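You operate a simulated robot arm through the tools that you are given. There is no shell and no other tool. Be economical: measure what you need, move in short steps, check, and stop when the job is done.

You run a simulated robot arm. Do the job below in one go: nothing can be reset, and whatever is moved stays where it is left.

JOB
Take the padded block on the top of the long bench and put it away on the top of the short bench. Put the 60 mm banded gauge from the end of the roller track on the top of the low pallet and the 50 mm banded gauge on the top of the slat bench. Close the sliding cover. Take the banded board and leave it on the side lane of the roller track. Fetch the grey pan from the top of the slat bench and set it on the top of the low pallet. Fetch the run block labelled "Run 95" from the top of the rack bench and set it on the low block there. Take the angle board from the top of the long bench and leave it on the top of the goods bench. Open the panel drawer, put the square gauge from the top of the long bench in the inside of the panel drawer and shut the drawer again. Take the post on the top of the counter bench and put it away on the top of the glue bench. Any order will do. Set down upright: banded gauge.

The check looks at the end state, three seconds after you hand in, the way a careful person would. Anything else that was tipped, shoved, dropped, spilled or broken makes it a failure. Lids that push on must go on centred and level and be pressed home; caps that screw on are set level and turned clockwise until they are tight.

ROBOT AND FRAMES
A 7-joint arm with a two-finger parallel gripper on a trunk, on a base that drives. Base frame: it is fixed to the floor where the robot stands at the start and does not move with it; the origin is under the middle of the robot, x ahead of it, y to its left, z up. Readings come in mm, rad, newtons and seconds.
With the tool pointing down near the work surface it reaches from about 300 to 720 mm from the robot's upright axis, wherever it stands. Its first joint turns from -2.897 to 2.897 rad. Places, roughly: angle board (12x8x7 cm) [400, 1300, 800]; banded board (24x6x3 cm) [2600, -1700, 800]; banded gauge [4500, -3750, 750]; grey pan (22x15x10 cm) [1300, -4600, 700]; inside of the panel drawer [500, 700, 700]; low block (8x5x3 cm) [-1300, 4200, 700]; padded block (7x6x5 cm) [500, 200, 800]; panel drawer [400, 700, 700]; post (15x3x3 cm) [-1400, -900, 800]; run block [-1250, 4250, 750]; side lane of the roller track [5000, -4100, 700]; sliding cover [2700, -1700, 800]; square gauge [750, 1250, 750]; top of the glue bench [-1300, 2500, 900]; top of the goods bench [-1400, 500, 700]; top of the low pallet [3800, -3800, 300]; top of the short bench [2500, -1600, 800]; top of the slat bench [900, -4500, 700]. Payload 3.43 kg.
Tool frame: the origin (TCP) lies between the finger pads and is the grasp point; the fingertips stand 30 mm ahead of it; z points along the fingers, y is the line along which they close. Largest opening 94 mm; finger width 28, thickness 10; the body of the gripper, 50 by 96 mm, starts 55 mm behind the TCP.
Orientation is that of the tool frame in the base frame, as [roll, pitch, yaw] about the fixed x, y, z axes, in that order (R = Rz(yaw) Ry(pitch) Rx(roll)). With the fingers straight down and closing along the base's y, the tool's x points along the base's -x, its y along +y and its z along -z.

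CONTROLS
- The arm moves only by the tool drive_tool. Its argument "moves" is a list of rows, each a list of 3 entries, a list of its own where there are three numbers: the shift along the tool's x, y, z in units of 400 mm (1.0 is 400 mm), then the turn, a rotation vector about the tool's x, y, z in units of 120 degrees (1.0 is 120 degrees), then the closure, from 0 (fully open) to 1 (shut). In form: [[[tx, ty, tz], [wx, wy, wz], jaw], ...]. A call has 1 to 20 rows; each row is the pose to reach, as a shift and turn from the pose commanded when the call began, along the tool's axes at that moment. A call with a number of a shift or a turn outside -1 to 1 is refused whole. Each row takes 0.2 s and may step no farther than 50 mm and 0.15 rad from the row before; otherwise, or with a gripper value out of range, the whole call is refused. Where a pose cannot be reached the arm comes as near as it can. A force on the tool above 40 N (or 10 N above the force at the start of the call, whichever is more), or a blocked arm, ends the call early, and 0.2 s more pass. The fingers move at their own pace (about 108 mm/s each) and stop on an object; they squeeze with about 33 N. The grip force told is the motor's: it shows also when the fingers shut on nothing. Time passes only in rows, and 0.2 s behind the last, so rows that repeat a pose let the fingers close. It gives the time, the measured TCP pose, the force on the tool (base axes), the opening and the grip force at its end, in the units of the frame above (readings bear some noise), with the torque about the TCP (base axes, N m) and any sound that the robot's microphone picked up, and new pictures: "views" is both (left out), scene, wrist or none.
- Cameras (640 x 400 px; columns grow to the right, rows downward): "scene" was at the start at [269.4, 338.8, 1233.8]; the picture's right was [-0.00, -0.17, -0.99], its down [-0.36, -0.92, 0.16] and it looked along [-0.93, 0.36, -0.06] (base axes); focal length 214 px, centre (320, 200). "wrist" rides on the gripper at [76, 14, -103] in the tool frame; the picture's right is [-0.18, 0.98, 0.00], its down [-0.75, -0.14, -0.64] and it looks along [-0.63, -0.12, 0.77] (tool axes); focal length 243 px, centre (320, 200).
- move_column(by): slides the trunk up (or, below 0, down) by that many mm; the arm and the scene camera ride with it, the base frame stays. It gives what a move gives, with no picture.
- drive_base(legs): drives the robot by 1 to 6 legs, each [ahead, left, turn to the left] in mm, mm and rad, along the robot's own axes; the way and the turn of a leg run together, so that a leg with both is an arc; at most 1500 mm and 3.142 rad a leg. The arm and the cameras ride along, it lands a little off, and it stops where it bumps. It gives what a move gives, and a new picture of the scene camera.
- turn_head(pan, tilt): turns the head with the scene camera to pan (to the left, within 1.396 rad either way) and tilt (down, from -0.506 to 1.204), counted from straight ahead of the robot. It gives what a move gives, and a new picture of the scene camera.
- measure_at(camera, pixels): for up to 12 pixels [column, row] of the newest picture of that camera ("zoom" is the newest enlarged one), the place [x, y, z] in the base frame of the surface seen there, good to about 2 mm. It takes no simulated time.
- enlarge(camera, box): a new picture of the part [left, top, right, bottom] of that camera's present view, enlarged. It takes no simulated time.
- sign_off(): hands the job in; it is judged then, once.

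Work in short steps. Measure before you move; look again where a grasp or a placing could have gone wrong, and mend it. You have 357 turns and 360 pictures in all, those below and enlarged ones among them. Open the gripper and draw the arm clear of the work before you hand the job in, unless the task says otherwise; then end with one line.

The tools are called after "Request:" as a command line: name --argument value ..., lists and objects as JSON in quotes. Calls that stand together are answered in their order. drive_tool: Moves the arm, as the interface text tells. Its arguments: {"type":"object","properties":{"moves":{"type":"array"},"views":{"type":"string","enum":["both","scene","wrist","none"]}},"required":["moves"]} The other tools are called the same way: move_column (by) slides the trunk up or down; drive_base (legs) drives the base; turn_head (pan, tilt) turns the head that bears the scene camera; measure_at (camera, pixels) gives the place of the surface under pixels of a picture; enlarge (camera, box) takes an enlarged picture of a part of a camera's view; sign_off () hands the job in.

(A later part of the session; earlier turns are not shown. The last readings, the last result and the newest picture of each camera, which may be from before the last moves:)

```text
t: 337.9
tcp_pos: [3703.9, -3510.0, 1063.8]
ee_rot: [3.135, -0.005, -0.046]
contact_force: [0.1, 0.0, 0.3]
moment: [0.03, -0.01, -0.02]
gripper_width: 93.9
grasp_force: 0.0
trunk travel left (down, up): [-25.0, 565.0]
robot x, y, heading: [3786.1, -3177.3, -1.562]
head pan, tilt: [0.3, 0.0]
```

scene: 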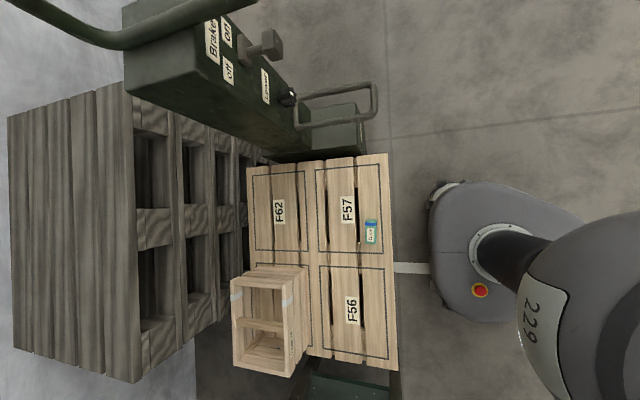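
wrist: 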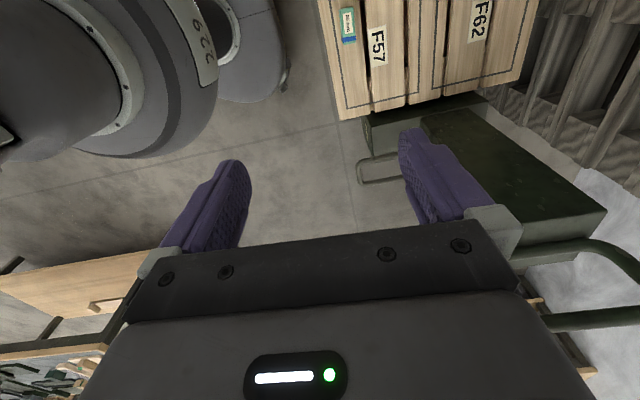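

The 60 mm gauge stands on the pallet. I go back for the 50 mm gauge.

Request:
drive_base --legs '[[-150, 0, 0], [0, 930, 0], [180, 0, 0]]'

Request:
turn_head --pan 0.4 --tilt 0.1

```text
t: 344.8
tcp_pos: [4630.3, -3527.6, 1062.8]
ee_rot: [3.136, -0.001, -0.039]
contact_force: [0.1, 0.6, -0.4]
moment: [-0.03, 0.01, 0.03]
gripper_width: 93.9
grasp_force: 0.1
trunk travel left (down, up): [-25.0, 565.0]
robot x, y, heading: [4711.0, -3196.4, -1.557]
head pan, tilt: [0.3, 0.0]
```

scene: 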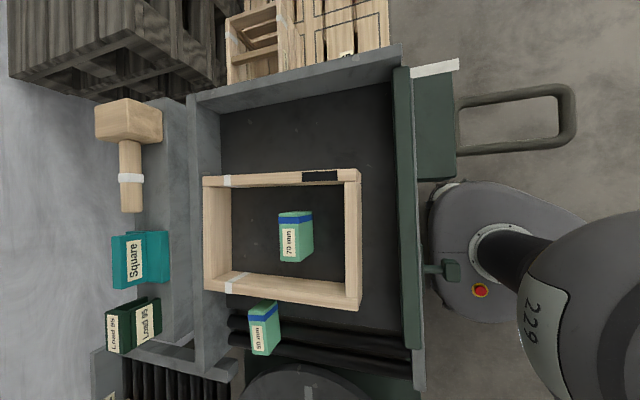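

```text
t: 345.5
tcp_pos: [4630.4, -3528.8, 1062.8]
ee_rot: [3.137, -0.004, -0.038]
contact_force: [-0.7, -0.6, -0.1]
moment: [0.01, -0.02, 0.03]
gripper_width: 94.2
grasp_force: 0.2
trunk travel left (down, up): [-25.0, 565.0]
robot x, y, heading: [4712.8, -3198.9, -1.559]
head pan, tilt: [0.4, 0.099]
```

scene: 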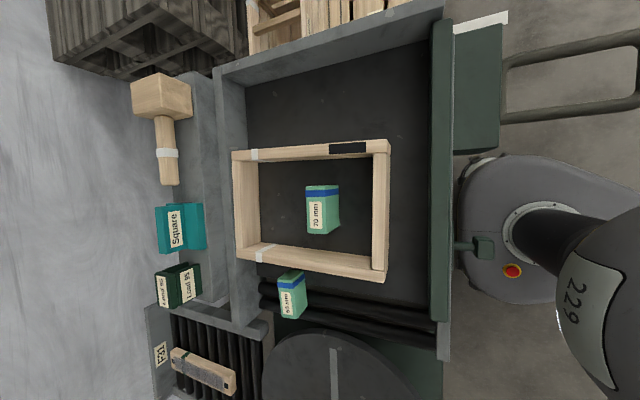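

Request:
enlarge --camera "scene" --box '[255, 240, 335, 335]'

Request:
measure_at --camera "zoom" --pixels '[[235, 170], [265, 155], [310, 150], [195, 310], [270, 315], [285, 180], [230, 250], [330, 270], [290, 300], [250, 110], [340, 130], [220, 185]]'

```text
4.21 times, centred on (295, 288) of scene
```

zoom: 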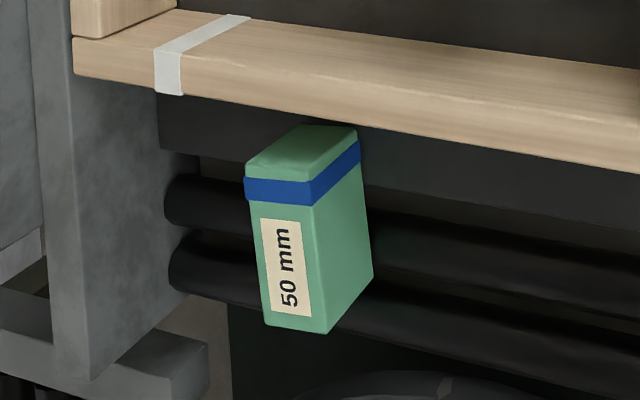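

```text
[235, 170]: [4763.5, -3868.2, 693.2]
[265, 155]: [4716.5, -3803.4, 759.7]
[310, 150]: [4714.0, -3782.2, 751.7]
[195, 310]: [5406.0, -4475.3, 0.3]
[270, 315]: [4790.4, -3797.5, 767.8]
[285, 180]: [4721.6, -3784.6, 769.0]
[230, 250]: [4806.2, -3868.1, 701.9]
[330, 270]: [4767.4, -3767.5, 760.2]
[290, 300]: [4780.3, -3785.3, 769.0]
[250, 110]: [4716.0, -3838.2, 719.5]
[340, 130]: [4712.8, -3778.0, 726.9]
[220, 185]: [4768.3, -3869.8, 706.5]
```

Request:
drive_tool --moves '[[[0.055, 0.107, 0], [0, 0, 0], 0.2], [[0.11, 0.214, 0], [0, 0, 0], 0.2], [[0.165, 0.321, 0], [0, 0, 0], 0.2], [[0.22, 0.428, 0], [0, 0, 0], 0.2], [[0.275, 0.535, 0], [0, 0, 0], 0.2], [[0.331, 0.642, 0], [0, 0, 0], 0.2], [[0.331, 0.642, 0.115], [0, 0, 0], 0.2], [[0.331, 0.642, 0.23], [0, 0, 0], 0.2], [[0.331, 0.642, 0.345], [0, 0, 0], 0.2], [[0.331, 0.642, 0.46], [0, 0, 0], 0.2], [[0.331, 0.642, 0.56], [0, 0, 0], 0.2]]' --views "none"

Request:
turn_head --pan 0.0 --tilt 0.4

```text
t: 347.9
tcp_pos: [4754.0, -3792.0, 843.6]
ee_rot: [3.137, -0.003, -0.038]
contact_force: [-0.6, 0.4, 0.0]
moment: [-0.01, 0.02, -0.01]
gripper_width: 75.0
grasp_force: 0.1
trunk travel left (down, up): [-25.0, 565.0]
robot x, y, heading: [4712.6, -3200.0, -1.554]
head pan, tilt: [0.4, 0.099]
```

```text
t: 348.8
tcp_pos: [4754.0, -3792.2, 844.4]
ee_rot: [3.136, -0.003, -0.038]
contact_force: [0.0, -0.6, 0.4]
moment: [0.01, 0.0, 0.03]
gripper_width: 75.1
grasp_force: 0.0
trunk travel left (down, up): [-25.0, 565.0]
robot x, y, heading: [4714.0, -3198.3, -1.554]
head pan, tilt: [0.0, 0.4]
```

scene: 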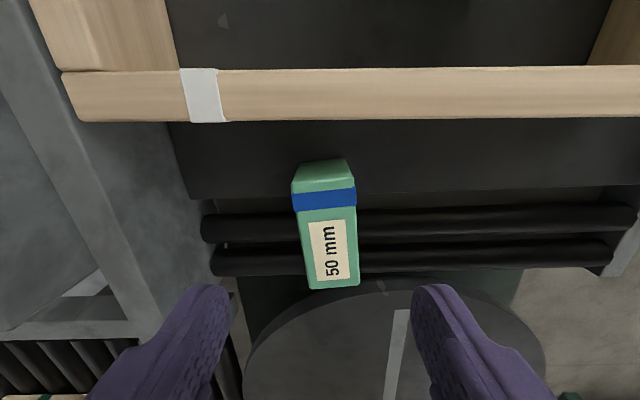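

Request:
measure_at --camera "scene" --pixels '[[296, 205], [353, 203], [310, 286], [356, 284], [330, 240], [322, 160], [300, 240], [357, 240]]'

```text
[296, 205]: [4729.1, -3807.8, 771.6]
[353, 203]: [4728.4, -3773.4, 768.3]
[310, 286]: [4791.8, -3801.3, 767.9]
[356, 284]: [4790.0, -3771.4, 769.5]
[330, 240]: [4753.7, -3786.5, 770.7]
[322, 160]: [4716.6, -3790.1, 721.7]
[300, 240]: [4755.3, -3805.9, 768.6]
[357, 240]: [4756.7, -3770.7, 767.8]
```

Centre (4754,−3788), yaw about +0.06. I align, descend, grip and lift.

Request:
drive_tool --moves '[[[0, -0.01, 0.1], [0, 0, -0.048], 0.2], [[0, -0.01, 0.18], [0, 0, -0.048], 0.2], [[0, -0.01, 0.221], [0, 0, -0.048], 0.2], [[0, -0.01, 0.221], [0, 0, -0.048], 1], [[0, -0.01, 0.221], [0, 0, -0.048], 1], [[0, -0.01, 0.221], [0, 0, -0.048], 1], [[0, -0.01, 0.12], [0, 0, -0.048], 1], [[0, -0.01, 0], [0, 0, -0.048], 1], [[0, -0.01, -0.12], [0, 0, -0.048], 1], [[0, -0.01, -0.24], [0, 0, -0.048], 1], [[0, -0.01, -0.36], [0, 0, -0.048], 1], [[0, -0.01, -0.48], [0, 0, -0.048], 1], [[0, -0.01, -0.56], [0, 0, -0.048], 1], [[0, -0.12, -0.56], [0, 0, -0.048], 1], [[0, -0.24, -0.56], [0, 0, -0.048], 1], [[0, -0.36, -0.56], [0, 0, -0.048], 1], [[0, -0.48, -0.56], [0, 0, -0.048], 1], [[0, -0.6, -0.56], [0, 0, -0.048], 1], [[0, -0.7, -0.56], [0, 0, -0.048], 1]]' --views "both"

```text
t: 352.8
tcp_pos: [4761.5, -3509.2, 1062.6]
ee_rot: [3.136, -0.005, 0.062]
contact_force: [-0.3, 1.0, -3.8]
moment: [0.04, 0.01, 0.02]
gripper_width: 40.3
grasp_force: 33.3
trunk travel left (down, up): [-25.0, 565.0]
robot x, y, heading: [4709.9, -3197.4, -1.557]
head pan, tilt: [0.0, 0.4]
```

scene: 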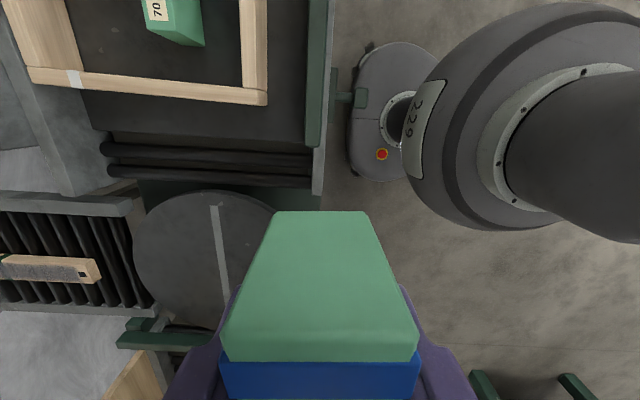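
wrist: 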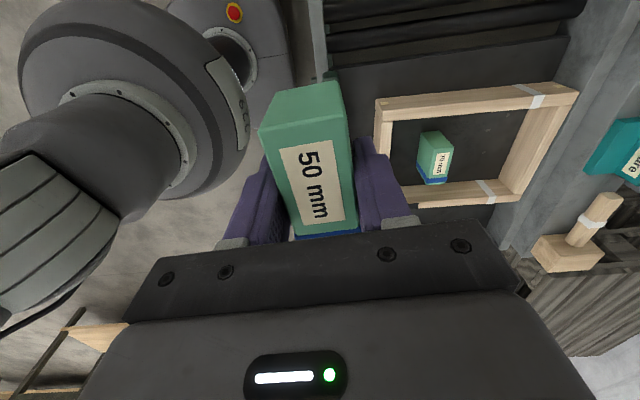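

Gauge held. I drive west toward the slat bench, looking on the way.

Request:
drive_base --legs '[[-250, 0, 0], [0, -1500, 0], [0, -300, 0]]'

Request:
turn_head --pan 0.7 --tilt -0.5

```text
t: 363.1
tcp_pos: [2988.2, -3254.4, 1063.5]
ee_rot: [3.137, -0.003, 0.031]
contact_force: [-0.3, 0.6, -4.3]
moment: [0.0, 0.02, -0.01]
gripper_width: 40.4
grasp_force: 32.9
trunk travel left (down, up): [-25.0, 565.0]
robot x, y, heading: [2945.9, -2940.3, -1.589]
head pan, tilt: [0.0, 0.4]
```

scene: 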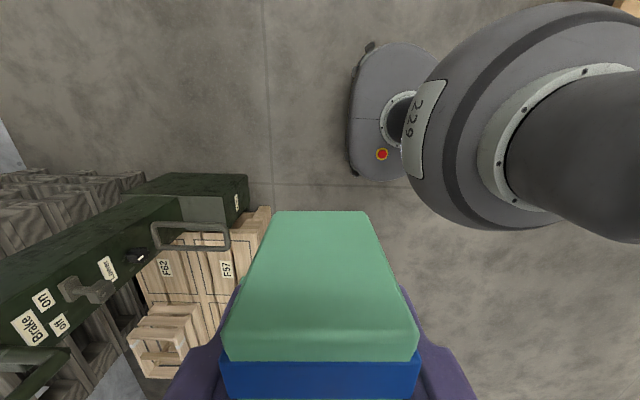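

```text
t: 364.3
tcp_pos: [2987.7, -3253.6, 1063.0]
ee_rot: [3.135, -0.004, 0.029]
contact_force: [-0.1, 0.2, -4.1]
moment: [0.02, -0.03, 0.0]
gripper_width: 40.3
grasp_force: 32.8
trunk travel left (down, up): [-25.0, 565.0]
robot x, y, heading: [2949.1, -2942.8, -1.587]
head pan, tilt: [0.7, -0.499]
```

scene: 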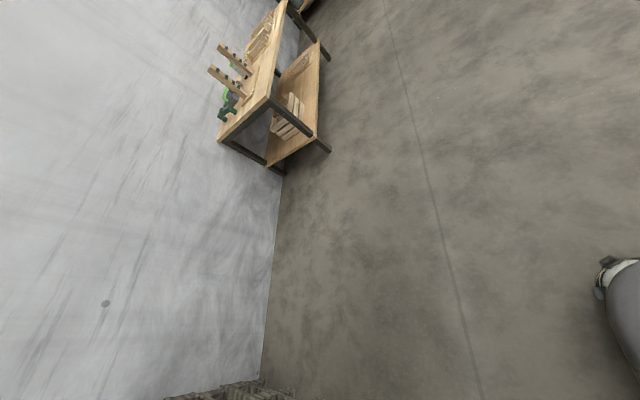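

Request:
measure_at --camera "scene" --pixels '[[270, 98], [328, 150], [285, 5], [328, 58], [240, 110], [265, 60], [330, 5], [370, 60]]'

Request:
drive_base --legs '[[0, -1400, 0.02], [300, 0, 0]]'

```text
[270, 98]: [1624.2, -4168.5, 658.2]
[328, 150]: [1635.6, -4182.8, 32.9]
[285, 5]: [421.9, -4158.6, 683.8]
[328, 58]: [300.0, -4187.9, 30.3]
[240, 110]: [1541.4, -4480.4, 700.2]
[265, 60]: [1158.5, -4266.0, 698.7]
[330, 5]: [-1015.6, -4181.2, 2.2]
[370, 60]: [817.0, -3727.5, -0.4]
```

```text
t: 373.0
tcp_pos: [1580.7, -3538.8, 1062.8]
ee_rot: [3.136, -0.003, 0.053]
contact_force: [-0.1, -0.5, -4.1]
moment: [0.04, 0.0, 0.03]
gripper_width: 40.5
grasp_force: 33.0
trunk travel left (down, up): [-25.0, 565.0]
robot x, y, heading: [1536.2, -3227.4, -1.569]
head pan, tilt: [0.7, -0.499]
```

scene: 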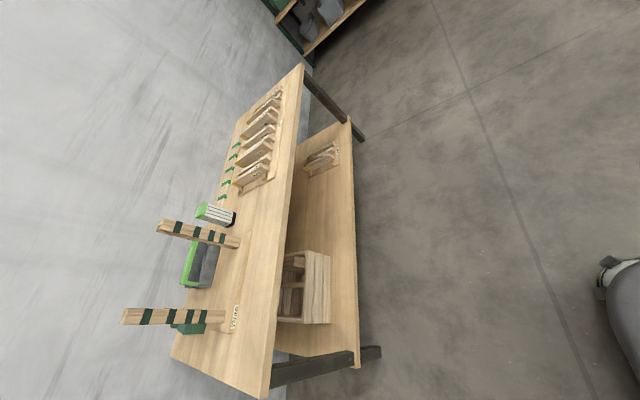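

Request:
drive_base --legs '[[280, -450, 0]]'

Request:
turn_head --pan 0.8 --tilt 0.0

```text
t: 376.0
tcp_pos: [1140.6, -3822.5, 1062.2]
ee_rot: [3.136, -0.003, 0.053]
contact_force: [-0.1, -0.8, -4.6]
moment: [0.0, 0.03, -0.01]
gripper_width: 40.1
grasp_force: 33.3
trunk travel left (down, up): [-25.0, 565.0]
robot x, y, heading: [1091.7, -3513.4, -1.563]
head pan, tilt: [0.7, -0.499]
```

scene: 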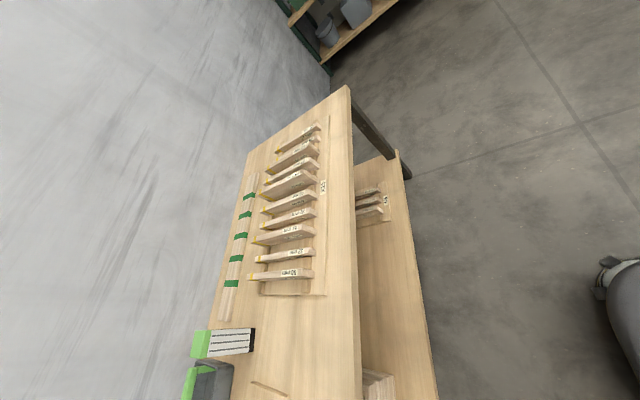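

```text
t: 376.9
tcp_pos: [1140.5, -3824.6, 1062.3]
ee_rot: [3.135, -0.004, 0.053]
contact_force: [0.1, -0.4, -3.6]
moment: [-0.03, 0.01, -0.01]
gripper_width: 40.3
grasp_force: 33.4
trunk travel left (down, up): [-25.0, 565.0]
robot x, y, heading: [1095.0, -3515.5, -1.569]
head pan, tilt: [0.799, 0.0]
```

scene: 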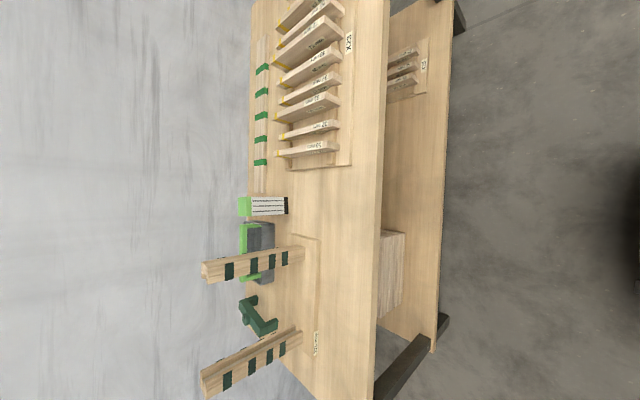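

Request:
measure_at --camera "scene" --pixels '[[345, 200], [345, 260], [370, 200], [310, 200], [260, 240], [255, 205], [300, 260], [300, 340], [210, 270], [210, 380], [345, 160], [310, 230]]'

Request:
enlarge --camera "scene" --box '[190, 150, 390, 400]'

```text
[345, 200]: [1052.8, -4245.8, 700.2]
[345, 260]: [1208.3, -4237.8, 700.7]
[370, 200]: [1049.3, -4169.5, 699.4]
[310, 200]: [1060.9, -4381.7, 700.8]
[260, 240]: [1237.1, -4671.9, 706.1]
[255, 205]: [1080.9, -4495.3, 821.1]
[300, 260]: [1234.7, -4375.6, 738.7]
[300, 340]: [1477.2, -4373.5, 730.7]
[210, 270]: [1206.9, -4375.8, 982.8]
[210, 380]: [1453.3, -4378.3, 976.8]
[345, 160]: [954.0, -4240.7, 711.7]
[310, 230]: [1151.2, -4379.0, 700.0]
```

```text
1.60 times, centred on (290, 275) of scene
```

zoom: 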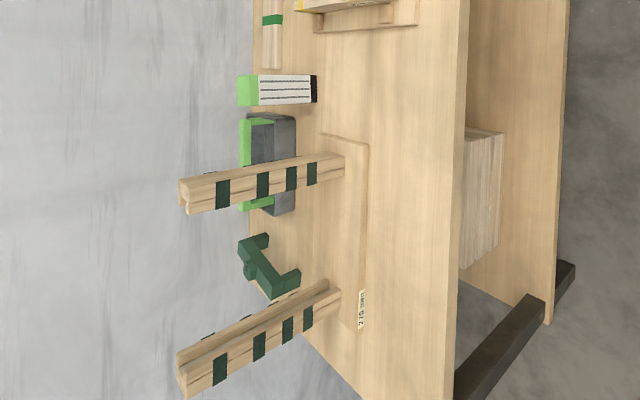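

The free spot on the slat bench is around (1060,−4260), z 700. I drive closer and place the 50 mm gauge there.

Request:
drive_base --legs '[[280, 0, 0]]'

Request:
turn_head --pan 0.5 --tilt 0.0

```text
t: 378.9
tcp_pos: [1139.4, -4104.9, 1063.1]
ee_rot: [3.136, -0.002, 0.047]
contact_force: [0.2, -0.8, -4.5]
moment: [-0.01, 0.01, -0.03]
gripper_width: 40.3
grasp_force: 33.3
trunk travel left (down, up): [-25.0, 565.0]
robot x, y, heading: [1091.2, -3795.8, -1.569]
head pan, tilt: [0.799, 0.0]
```

scene: 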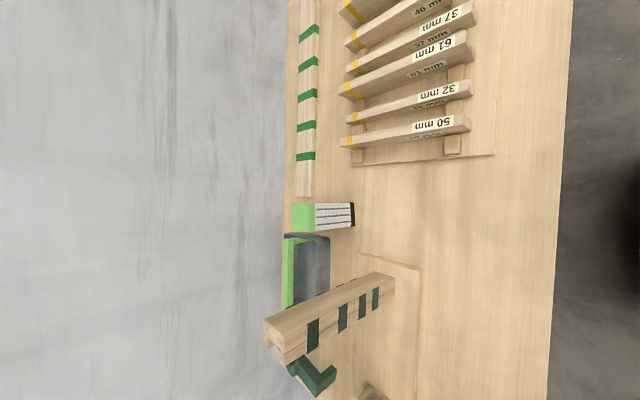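

```text
t: 379.7
tcp_pos: [1141.2, -4104.4, 1062.0]
ee_rot: [3.135, -0.004, 0.046]
contact_force: [0.3, 0.5, -3.6]
moment: [0.0, -0.02, -0.01]
gripper_width: 40.0
grasp_force: 33.4
trunk travel left (down, up): [-25.0, 565.0]
robot x, y, heading: [1093.0, -3789.0, -1.57]
head pan, tilt: [0.499, 0.0]
```

scene: 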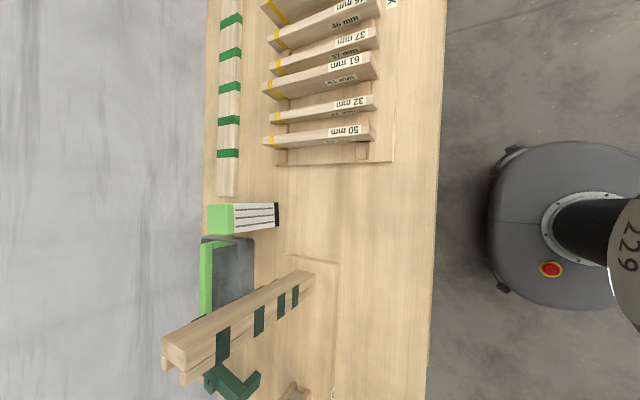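

Request:
measure_at --camera "scene" --pixels '[[385, 210], [385, 165], [300, 250], [338, 262], [320, 175], [225, 260], [250, 235], [245, 290], [205, 245], [205, 310], [230, 240], [278, 215]]'

Request:
enlarge --camera "scene" --box '[150, 180, 350, 400]'

```text
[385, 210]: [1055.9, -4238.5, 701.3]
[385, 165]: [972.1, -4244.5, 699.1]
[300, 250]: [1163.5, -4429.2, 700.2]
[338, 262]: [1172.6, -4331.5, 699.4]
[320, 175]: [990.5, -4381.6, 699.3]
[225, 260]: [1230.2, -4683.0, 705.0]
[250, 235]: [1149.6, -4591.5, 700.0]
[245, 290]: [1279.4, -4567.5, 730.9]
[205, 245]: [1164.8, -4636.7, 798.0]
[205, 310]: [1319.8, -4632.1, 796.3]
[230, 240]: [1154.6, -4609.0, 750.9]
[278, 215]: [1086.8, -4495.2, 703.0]
```

```text
1.82 times, centred on (250, 290) of scene
```

zoom: 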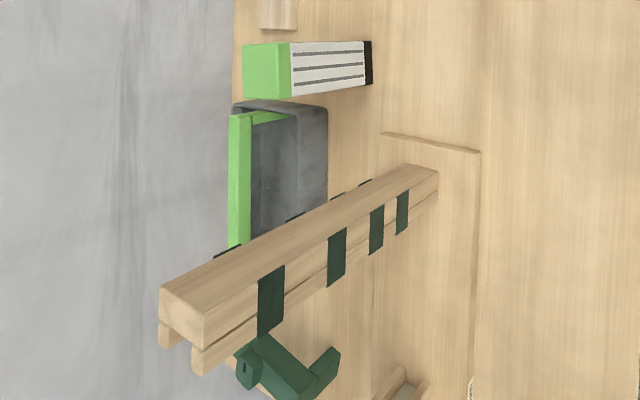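

Request:
drive_tool --moves '[[[-0.051, 0.079, 0], [0, 0, 0], 1], [[-0.102, 0.158, 0], [0, 0, 0], 1], [[-0.153, 0.237, 0], [0, 0, 0], 1], [[-0.205, 0.3175, 0], [0, 0, 0], 1], [[-0.205, 0.3175, 0.12], [0, 0, 0], 1], [[-0.205, 0.3175, 0.24], [0, 0, 0], 1], [[-0.205, 0.3175, 0.36], [0, 0, 0], 1], [[-0.205, 0.3175, 0.48], [0, 0, 0], 1], [[-0.205, 0.3175, 0.6], [0, 0, 0], 1], [[-0.205, 0.3175, 0.7], [0, 0, 0], 1], [[-0.205, 0.3175, 0.78], [0, 0, 0], 1]]' --views "wrist"

```text
t: 382.1
tcp_pos: [1064.3, -4236.5, 748.9]
ee_rot: [3.135, -0.006, 0.047]
contact_force: [-0.2, 0.1, -4.0]
moment: [0.0, 0.01, 0.02]
gripper_width: 40.2
grasp_force: 32.9
trunk travel left (down, up): [-25.0, 565.0]
robot x, y, heading: [1088.3, -3794.6, -1.573]
head pan, tilt: [0.499, 0.0]
```

wrist: 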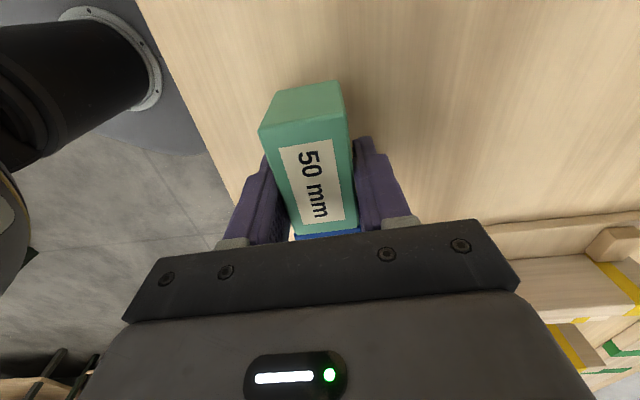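

Request:
drive_tool --moves '[[[0, 0, 0.015], [0, 0, 0], 1], [[0, 0, 0.025], [0, 0, 0], 1], [[0, 0, 0.03], [0, 0, 0], 1], [[0, 0, 0.034], [0, 0, 0], 1]]' --views "none"

```text
t: 383.1
tcp_pos: [1064.8, -4238.5, 738.1]
ee_rot: [3.133, -0.004, 0.047]
contact_force: [0.5, -0.1, -0.7]
moment: [0.04, 0.11, 0.03]
gripper_width: 40.1
grasp_force: 33.1
trunk travel left (down, up): [-25.0, 565.0]
robot x, y, heading: [1092.9, -3791.8, -1.569]
head pan, tilt: [0.499, 0.0]
```

Weight begins to transfer; I lower slightly further.

Request:
drive_tool --moves '[[[0, 0, 0.003], [0, 0, 0], 1], [[0, 0, 0.006], [0, 0, 0], 1], [[0, 0, 0.006], [0, 0, 0], 1]]' --views "none"

```text
t: 383.9
tcp_pos: [1064.9, -4237.7, 737.0]
ee_rot: [3.13, -0.001, 0.046]
contact_force: [2.5, 0.1, 34.2]
moment: [0.22, 0.03, -0.01]
gripper_width: 40.2
grasp_force: 33.0
trunk travel left (down, up): [-25.0, 565.0]
robot x, y, heading: [1090.3, -3794.6, -1.568]
head pan, tilt: [0.499, 0.0]
```

Seated. I release and rise.

Request:
drive_tool --moves '[[[0, 0, -0.003], [0, 0, 0], 0.4], [[0, 0, -0.005], [0, 0, 0], 0.3], [[0, 0, -0.1], [0, 0, 0], 0.3], [[0, 0, -0.2], [0, 0, 0], 0], [[0, 0, -0.32], [0, 0, 0], 0], [[0, 0, -0.44], [0, 0, 0], 0], [[0, 0, -0.56], [0, 0, 0], 0], [[0, 0, -0.68], [0, 0, 0], 0], [[0, 0, -0.8], [0, 0, 0], 0], [[0, 0, -0.88], [0, 0, 0], 0]]' --views "both"

```text
t: 386.1
tcp_pos: [1065.2, -4234.9, 1088.5]
ee_rot: [3.135, -0.003, 0.046]
contact_force: [-0.3, 0.2, 0.1]
moment: [0.01, -0.02, -0.01]
gripper_width: 93.9
grasp_force: 0.0
trunk travel left (down, up): [-25.0, 565.0]
robot x, y, heading: [1091.4, -3792.3, -1.571]
head pan, tilt: [0.499, 0.0]
```

scene: 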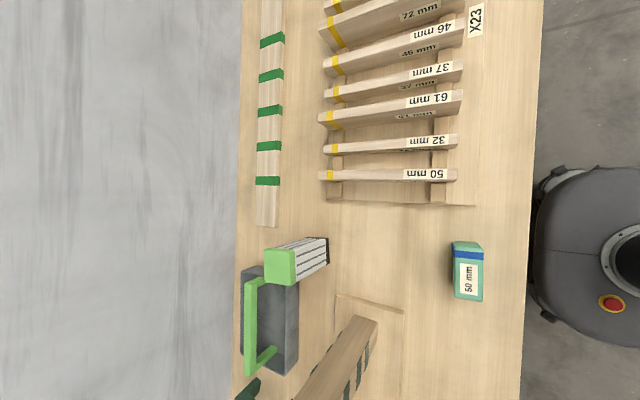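
wrist: 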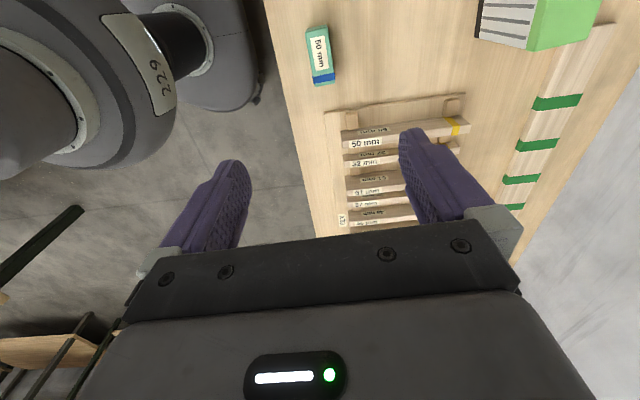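

The gauge stands on the bench. The grey pan has a green bail handle, and I can't reach it from the front, so I'll go to the bench's east end.

Request:
drive_tool --moves '[[[0, -0.1, 0], [0, 0, 0], 0], [[0, -0.2, 0], [0, 0, 0], 0], [[0, -0.3, 0], [0, 0, 0], 0]]' --views "none"

Request:
drive_base --legs '[[-300, 0, 0], [0, 1100, 0], [0, 0, -1.57], [0, 350, 0]]'

Request:
turn_head --pan 1.0 --tilt 0.0

```text
t: 386.9
tcp_pos: [1056.0, -4111.9, 1083.1]
ee_rot: [3.135, -0.002, 0.048]
contact_force: [0.1, -0.2, -0.1]
moment: [0.0, 0.0, 0.0]
gripper_width: 94.3
grasp_force: 0.1
trunk travel left (down, up): [-25.0, 565.0]
robot x, y, heading: [1096.3, -3795.6, -1.568]
head pan, tilt: [0.499, 0.0]
```

```text
t: 399.9
tcp_pos: [1872.1, -3815.2, 1083.9]
ee_rot: [3.137, -0.002, -1.533]
contact_force: [-0.1, -0.4, -0.2]
moment: [0.0, -0.05, 0.01]
gripper_width: 94.2
grasp_force: 0.0
trunk travel left (down, up): [-25.0, 565.0]
robot x, y, heading: [2193.1, -3852.6, 3.13]
head pan, tilt: [0.499, 0.0]
```

scene: 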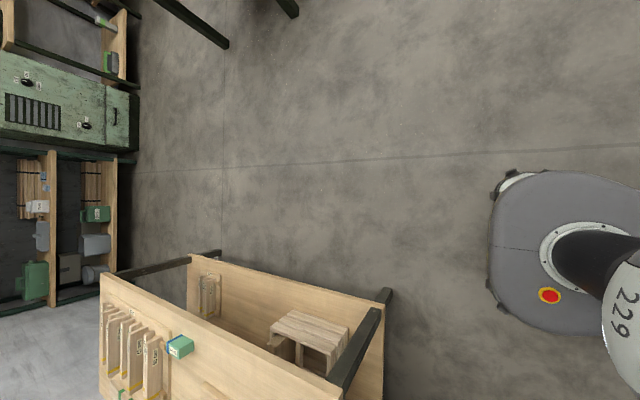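

```text
t: 400.9
tcp_pos: [1872.1, -3815.2, 1084.4]
ee_rot: [3.137, -0.002, -1.536]
contact_force: [-0.2, -0.3, 0.1]
moment: [0.01, -0.01, 0.0]
gripper_width: 93.9
grasp_force: 0.0
trunk travel left (down, up): [-25.0, 565.0]
robot x, y, heading: [2190.7, -3854.5, 3.131]
head pan, tilt: [1.0, 0.0]
```

scene: 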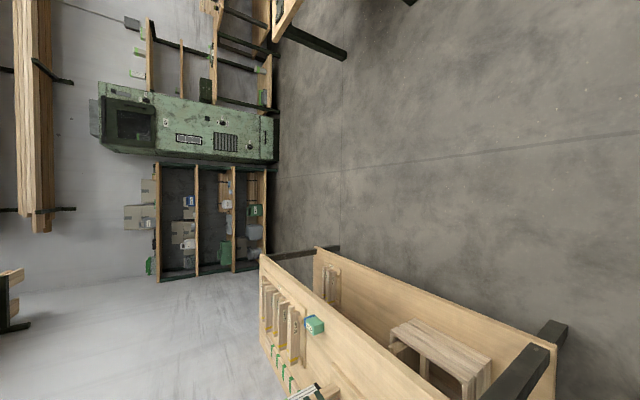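

Request:
drive_base --legs '[[0, 560, 0]]'

Request:
turn_head --pan 0.9 --tilt 0.1

```text
t: 404.1
tcp_pos: [1863.1, -4370.0, 1084.7]
ee_rot: [3.135, -0.005, -1.544]
contact_force: [-0.3, 0.1, -0.3]
moment: [0.0, -0.03, 0.02]
gripper_width: 94.1
grasp_force: 0.1
trunk travel left (down, up): [-25.0, 565.0]
robot x, y, heading: [2184.4, -4412.9, 3.121]
head pan, tilt: [1.0, 0.0]
```

scene: 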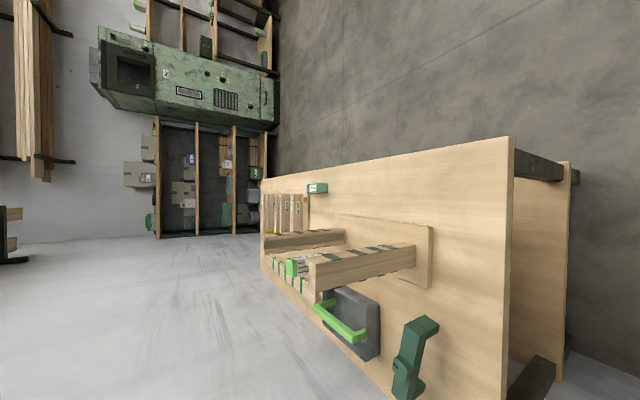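

```text
t: 404.7
tcp_pos: [1863.8, -4369.2, 1084.9]
ee_rot: [3.136, -0.003, -1.544]
contact_force: [-0.4, -0.5, 0.6]
moment: [0.0, -0.02, 0.01]
gripper_width: 94.1
grasp_force: 0.0
trunk travel left (down, up): [-25.0, 565.0]
robot x, y, heading: [2182.0, -4414.4, 3.119]
head pan, tilt: [0.901, 0.099]
```

scene: 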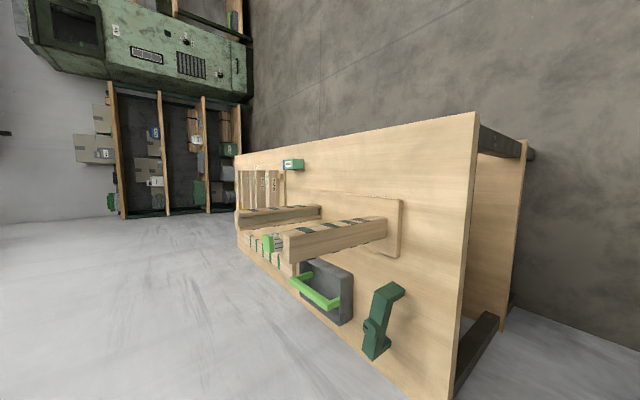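

Request:
enlarge --camera "scene" --box '[230, 190, 420, 370]'

Request:
measure_at --camera "zoom" --pixels '[[220, 300], [280, 335], [340, 380], [385, 360], [400, 300], [300, 260], [330, 320], [365, 390], [520, 180], [560, 130], [410, 440], [240, 200]]'

```text
2.22 times, centred on (325, 280) of scene
```

zoom: 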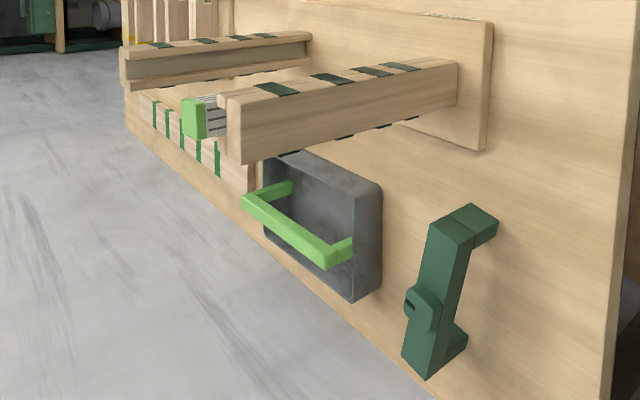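

```text
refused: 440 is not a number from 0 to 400
```

Request:
measure_at --camera "zoom" --pixels '[[250, 203], [290, 233], [325, 258], [348, 246], [290, 186], [380, 210], [355, 295], [285, 170], [300, 220], [240, 150], [455, 75], [445, 290]]'

```text
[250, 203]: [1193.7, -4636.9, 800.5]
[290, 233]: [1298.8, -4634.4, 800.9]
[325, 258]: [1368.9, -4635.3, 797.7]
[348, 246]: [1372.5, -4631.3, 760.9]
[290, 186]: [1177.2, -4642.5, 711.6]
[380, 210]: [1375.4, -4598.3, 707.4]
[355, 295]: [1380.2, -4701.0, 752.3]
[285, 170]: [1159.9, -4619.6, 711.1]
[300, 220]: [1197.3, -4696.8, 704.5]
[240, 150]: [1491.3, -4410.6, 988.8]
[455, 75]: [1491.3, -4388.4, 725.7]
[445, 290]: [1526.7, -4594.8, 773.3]
```

Handle bar: x 1165–1375 at y −4636, top z 800. I move the base closer to the bench end.

Request:
drive_base --legs '[[260, 50, 0.02]]'

Request:
turn_head --pan 0.8 --tilt 0.2

```text
t: 406.6
tcp_pos: [1596.7, -4421.7, 1084.9]
ee_rot: [3.137, -0.005, -1.528]
contact_force: [1.1, 0.4, 0.0]
moment: [-0.02, 0.03, 0.0]
gripper_width: 94.0
grasp_force: 0.0
trunk travel left (down, up): [-25.0, 565.0]
robot x, y, heading: [1920.0, -4461.8, 3.135]
head pan, tilt: [0.901, 0.099]
```

scene: 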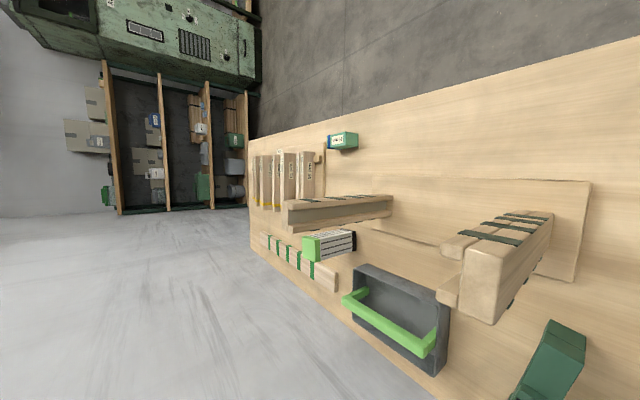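

```text
t: 407.3
tcp_pos: [1598.2, -4421.6, 1084.8]
ee_rot: [3.137, -0.003, -1.53]
contact_force: [-1.0, 0.4, -0.2]
moment: [0.04, 0.0, -0.02]
gripper_width: 94.0
grasp_force: 0.0
trunk travel left (down, up): [-25.0, 565.0]
robot x, y, heading: [1918.2, -4459.7, 3.13]
head pan, tilt: [0.799, 0.201]
```

scene: 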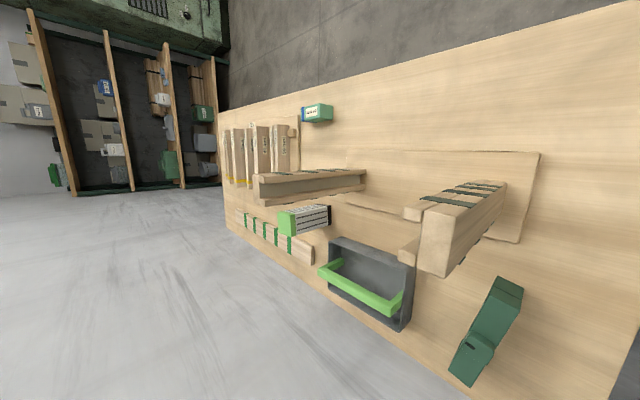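

I first swing south and turn the tool (fingers close along y), keeping clear of the posts.

Request:
drive_tool --moves '[[[0.0486, 0.002, 0], [0, 0, -0.0664], 0], [[0.097, 0.004, 0], [0, 0, -0.133], 0], [[0.146, 0.006, 0], [0, 0, -0.199], 0], [[0.194, 0.008, 0], [0, 0, -0.266], 0], [[0.243, 0.01, 0], [0, 0, -0.332], 0], [[0.2916, 0.012, 0], [0, 0, -0.398], 0], [[0.34, 0.014, 0], [0, 0, -0.465], 0], [[0.389, 0.016, 0], [0, 0, -0.531], 0], [[0.437, 0.018, 0], [0, 0, -0.598], 0], [[0.486, 0.02, 0], [0, 0, -0.664], 0], [[0.5345, 0.022, 0], [0, 0, -0.7306], 0], [[0.5345, 0.022, 0], [0, 0, -0.7306], 0]]' --views "none"

```text
t: 409.9
tcp_pos: [1600.0, -4637.1, 1086.1]
ee_rot: [3.137, 0.006, 0.001]
contact_force: [0.2, -0.6, 0.4]
moment: [0.04, -0.04, 0.02]
gripper_width: 94.0
grasp_force: 0.1
trunk travel left (down, up): [-25.0, 565.0]
robot x, y, heading: [1915.1, -4459.5, 3.138]
head pan, tilt: [0.799, 0.201]
```

Request:
drive_tool --moves '[[[-0.12, 0, 0], [0, 0, 0], 0], [[-0.24, 0, 0], [0, 0, 0], 0], [[-0.36, 0, 0], [0, 0, 0], 0], [[-0.48, 0, 0], [0, 0, 0], 0], [[-0.6, 0, 0], [0, 0, 0], 0], [[-0.72, 0, 0], [0, 0, 0], 0], [[-0.825, 0, 0], [0, 0, 0], 0], [[-0.825, 0, 0.12], [0, 0, 0], 0], [[-0.825, 0, 0.24], [0, 0, 0], 0], [[-0.825, 0, 0.36], [0, 0, 0], 0], [[-0.825, 0, 0.48], [0, 0, 0], 0]]' --views "wrist"

Request:
turn_head --pan 0.0 --tilt 0.4

```text
t: 412.3
tcp_pos: [1267.6, -4635.6, 893.4]
ee_rot: [3.137, 0.007, 0.0]
contact_force: [-0.7, 0.6, -0.8]
moment: [-0.04, 0.0, -0.01]
gripper_width: 93.9
grasp_force: 0.1
trunk travel left (down, up): [-25.0, 565.0]
robot x, y, heading: [1918.7, -4463.5, 3.133]
head pan, tilt: [0.799, 0.201]
```

wrist: 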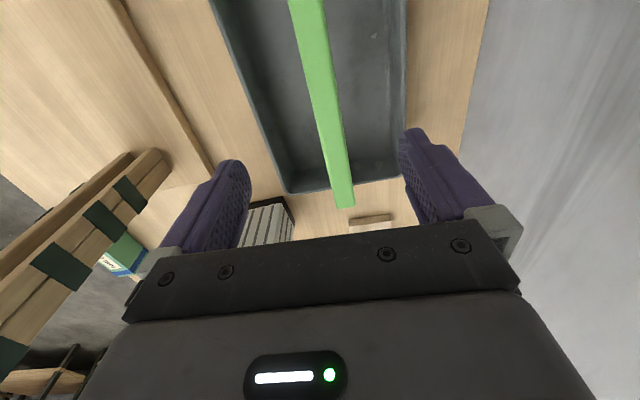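

```text
t: 413.4
tcp_pos: [1267.2, -4636.7, 893.8]
ee_rot: [3.137, 0.007, -0.001]
contact_force: [-0.1, 0.1, 0.2]
moment: [-0.01, 0.0, -0.01]
gripper_width: 94.0
grasp_force: 0.1
trunk travel left (down, up): [-25.0, 565.0]
robot x, y, heading: [1915.2, -4458.8, 3.136]
head pan, tilt: [0.0, 0.4]
```

scene: 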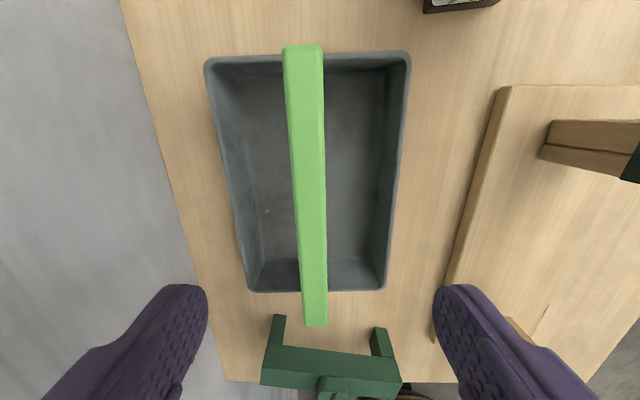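

Request:
measure_at --camera "scene" --pixels '[[304, 50], [316, 320], [310, 190], [292, 190], [324, 190], [215, 65], [400, 65], [255, 285], [380, 285], [320, 370]]'

```text
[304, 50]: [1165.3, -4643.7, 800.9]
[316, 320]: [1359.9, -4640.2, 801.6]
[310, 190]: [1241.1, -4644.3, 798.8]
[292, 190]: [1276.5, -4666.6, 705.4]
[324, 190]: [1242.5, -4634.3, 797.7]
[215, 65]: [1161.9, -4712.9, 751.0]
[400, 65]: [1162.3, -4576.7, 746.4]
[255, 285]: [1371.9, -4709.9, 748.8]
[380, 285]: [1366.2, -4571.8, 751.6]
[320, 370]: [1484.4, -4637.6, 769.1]
```

Request:
drive_tool --moves '[[[0, 0.0125, 0.1], [0, 0, 0], 0], [[0, 0.0125, 0.2], [0, 0, 0], 0], [[0, 0.0125, 0.255], [0, 0, 0], 0], [[0, 0.0125, 0.255], [0, 0, 0], 1], [[0, 0.0125, 0.255], [0, 0, 0], 1], [[0, 0.0125, 0.255], [0, 0, 0], 1], [[0, 0.0125, 0.255], [0, 0, 0], 1], [[0, 0.0125, 0.255], [0, 0, 0], 1]]' --views "scene"

```text
t: 415.2
tcp_pos: [1265.0, -4646.1, 792.6]
ee_rot: [3.137, 0.004, 0.0]
contact_force: [-0.3, -0.8, -0.2]
moment: [0.01, 0.3, 0.19]
gripper_width: 26.3
grasp_force: 32.8
trunk travel left (down, up): [-25.0, 565.0]
robot x, y, heading: [1917.2, -4456.7, 3.132]
head pan, tilt: [0.0, 0.4]
```

scene: 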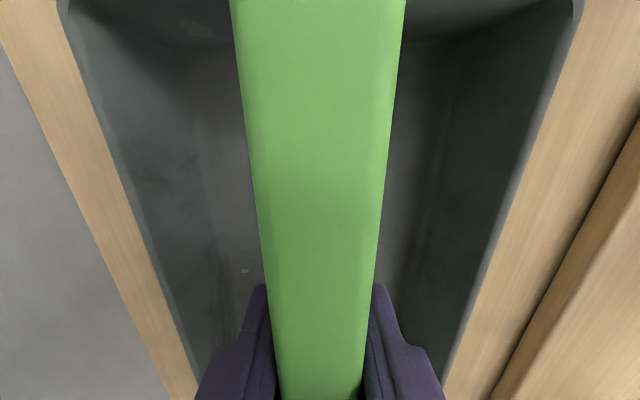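

Gripped (26 mm). I lift straight up and check the load.

Request:
drive_tool --moves '[[[0, 0, -0.05], [0, 0, 0], 1], [[0, 0, -0.12], [0, 0, 0], 1], [[0, 0, -0.22], [0, 0, 0], 1], [[0, 0, -0.32], [0, 0, 0], 1], [[0, 0, -0.42], [0, 0, 0], 1], [[0, 0, -0.52], [0, 0, 0], 1], [[0, 0, -0.62], [0, 0, 0], 1], [[0, 0, -0.72], [0, 0, 0], 1]]' --views "both"

```text
t: 417.1
tcp_pos: [1267.2, -4635.6, 1081.3]
ee_rot: [3.138, 0.004, -0.001]
contact_force: [0.1, -0.2, -4.9]
moment: [-0.02, 0.05, 0.0]
gripper_width: 26.3
grasp_force: 33.0
trunk travel left (down, up): [-25.0, 565.0]
robot x, y, heading: [1917.9, -4459.7, 3.135]
head pan, tilt: [0.0, 0.4]
```

scene: 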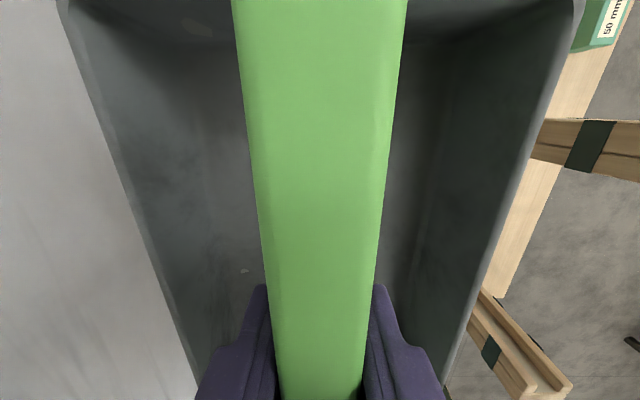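
wrist: 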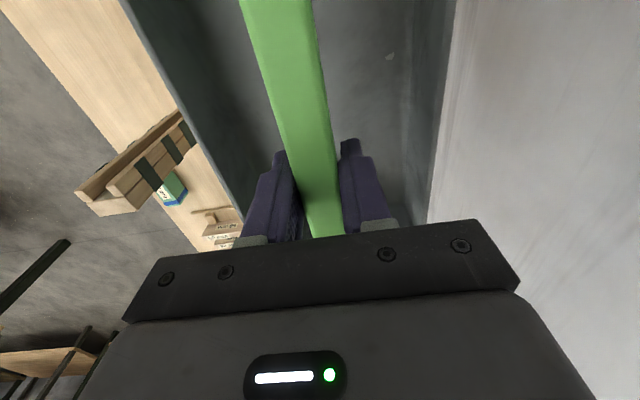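

Pan lifted (≈5 N). I retract east along the same line, then back the base away.

Request:
drive_tool --moves '[[[0.1, 0, -0.03], [0, 0, 0], 1], [[0.2, 0, -0.06], [0, 0, 0], 1], [[0.3, 0, -0.08], [0, 0, 0], 1], [[0.4, 0, -0.08], [0, 0, 0], 1], [[0.5, 0, -0.08], [0, 0, 0], 1], [[0.6, 0, -0.08], [0, 0, 0], 1], [[0.7, 0, -0.08], [0, 0, 0], 1], [[0.8, 0, -0.08], [0, 0, 0], 1]]' --views "none"

Request:
drive_base --legs '[[-450, 0, 0]]'

```text
t: 418.9
tcp_pos: [1590.3, -4639.0, 1113.9]
ee_rot: [3.139, 0.006, 0.0]
contact_force: [-0.4, -0.5, -5.6]
moment: [0.04, -0.02, -0.01]
gripper_width: 26.3
grasp_force: 32.5
trunk travel left (down, up): [-25.0, 565.0]
robot x, y, heading: [1916.4, -4455.5, 3.132]
head pan, tilt: [0.0, 0.4]
```

```text
t: 421.6
tcp_pos: [2035.6, -4641.5, 1114.2]
ee_rot: [3.139, 0.005, -0.011]
contact_force: [0.0, -1.2, -5.2]
moment: [0.01, 0.0, 0.03]
gripper_width: 26.0
grasp_force: 32.8
trunk travel left (down, up): [-25.0, 565.0]
robot x, y, heading: [2362.6, -4465.3, 3.127]
head pan, tilt: [0.0, 0.4]
```

scene: 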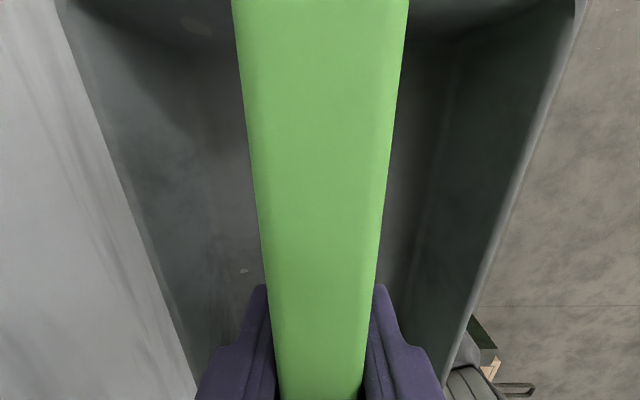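

I drive north, turn to face south, and go east to the pallet.

Request:
drive_base --legs '[[0, -1480, 0], [0, 0, 1.58], [0, 1400, 0]]'

Request:
turn_head --pan 0.8 --tilt -0.2

```text
t: 439.1
tcp_pos: [3969.9, -3309.1, 1115.3]
ee_rot: [3.139, 0.006, 1.62]
contact_force: [-0.5, -0.4, -4.9]
moment: [0.01, -0.02, 0.0]
gripper_width: 26.4
grasp_force: 33.3
trunk travel left (down, up): [-25.0, 565.0]
robot x, y, heading: [3775.4, -2993.1, -1.527]
head pan, tilt: [0.0, 0.4]
```

scene: 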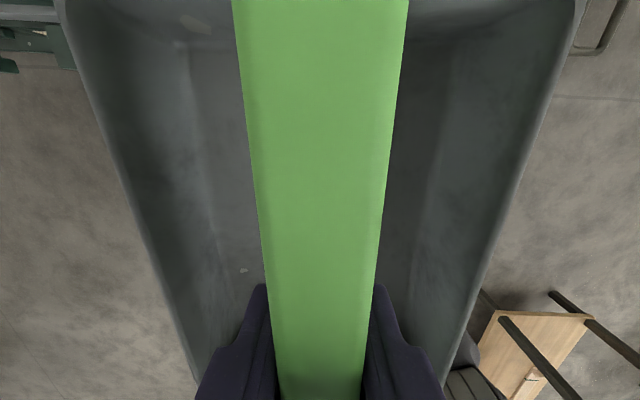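

```text
t: 440.2
tcp_pos: [3971.1, -3309.8, 1114.4]
ee_rot: [3.138, 0.006, 1.62]
contact_force: [-0.3, -0.6, -3.7]
moment: [-0.02, -0.01, 0.0]
gripper_width: 26.3
grasp_force: 33.5
trunk travel left (down, up): [-25.0, 565.0]
robot x, y, heading: [3774.5, -2987.3, -1.534]
head pan, tilt: [0.799, -0.201]
```

scene: 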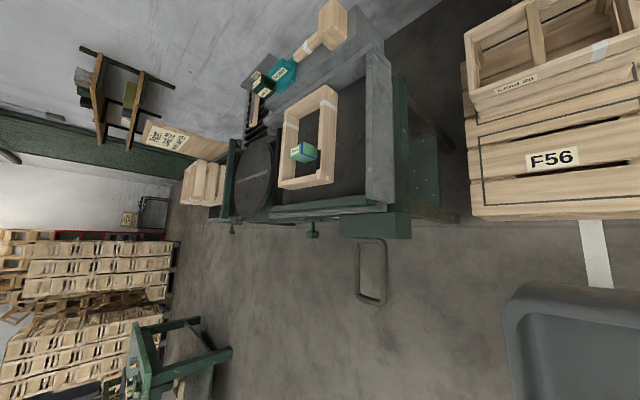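

Request:
drive_base --legs '[[190, 0, -0.04]]'

Request:
turn_head --pan 0.0 --tilt -0.5

```text
t: 441.8
tcp_pos: [3964.3, -3500.7, 1114.4]
ee_rot: [3.138, 0.006, 1.583]
contact_force: [-0.4, 0.0, -5.2]
moment: [0.0, 0.02, -0.01]
gripper_width: 26.3
grasp_force: 32.9
trunk travel left (down, up): [-25.0, 565.0]
robot x, y, heading: [3777.2, -3178.1, -1.565]
head pan, tilt: [0.799, -0.201]
```

scene: 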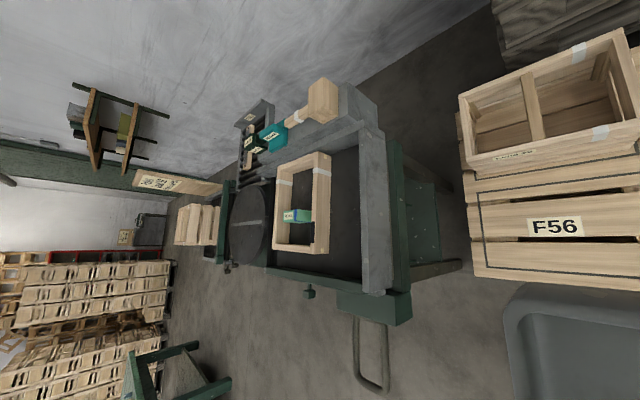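

```text
t: 442.9
tcp_pos: [3964.2, -3500.7, 1115.4]
ee_rot: [3.137, 0.005, 1.587]
contact_force: [-0.4, 0.4, -5.4]
moment: [-0.01, 0.01, 0.0]
gripper_width: 26.2
grasp_force: 33.2
trunk travel left (down, up): [-25.0, 565.0]
robot x, y, heading: [3778.4, -3176.6, -1.563]
head pan, tilt: [0.0, -0.499]
```

scene: 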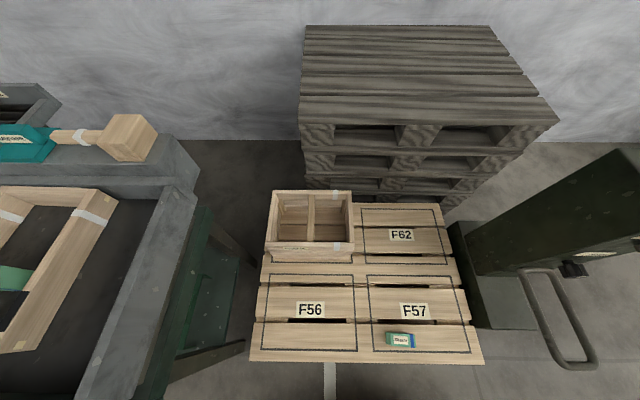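

Request:
measure_at --camera "scene" --pixels '[[300, 262], [350, 258], [268, 262], [262, 350], [356, 350], [310, 285], [395, 347], [413, 345], [386, 335], [310, 325], [250, 355], [350, 195]]'

```text
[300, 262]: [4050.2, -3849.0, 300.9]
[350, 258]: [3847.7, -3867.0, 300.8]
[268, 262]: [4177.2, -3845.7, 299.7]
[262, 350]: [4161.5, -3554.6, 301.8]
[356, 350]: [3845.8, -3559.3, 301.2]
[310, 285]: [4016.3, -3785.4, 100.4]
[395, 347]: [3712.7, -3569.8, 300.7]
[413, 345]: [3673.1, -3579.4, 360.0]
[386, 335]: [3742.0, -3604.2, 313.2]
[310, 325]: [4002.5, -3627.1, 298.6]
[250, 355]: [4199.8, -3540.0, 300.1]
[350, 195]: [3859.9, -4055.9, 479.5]
```

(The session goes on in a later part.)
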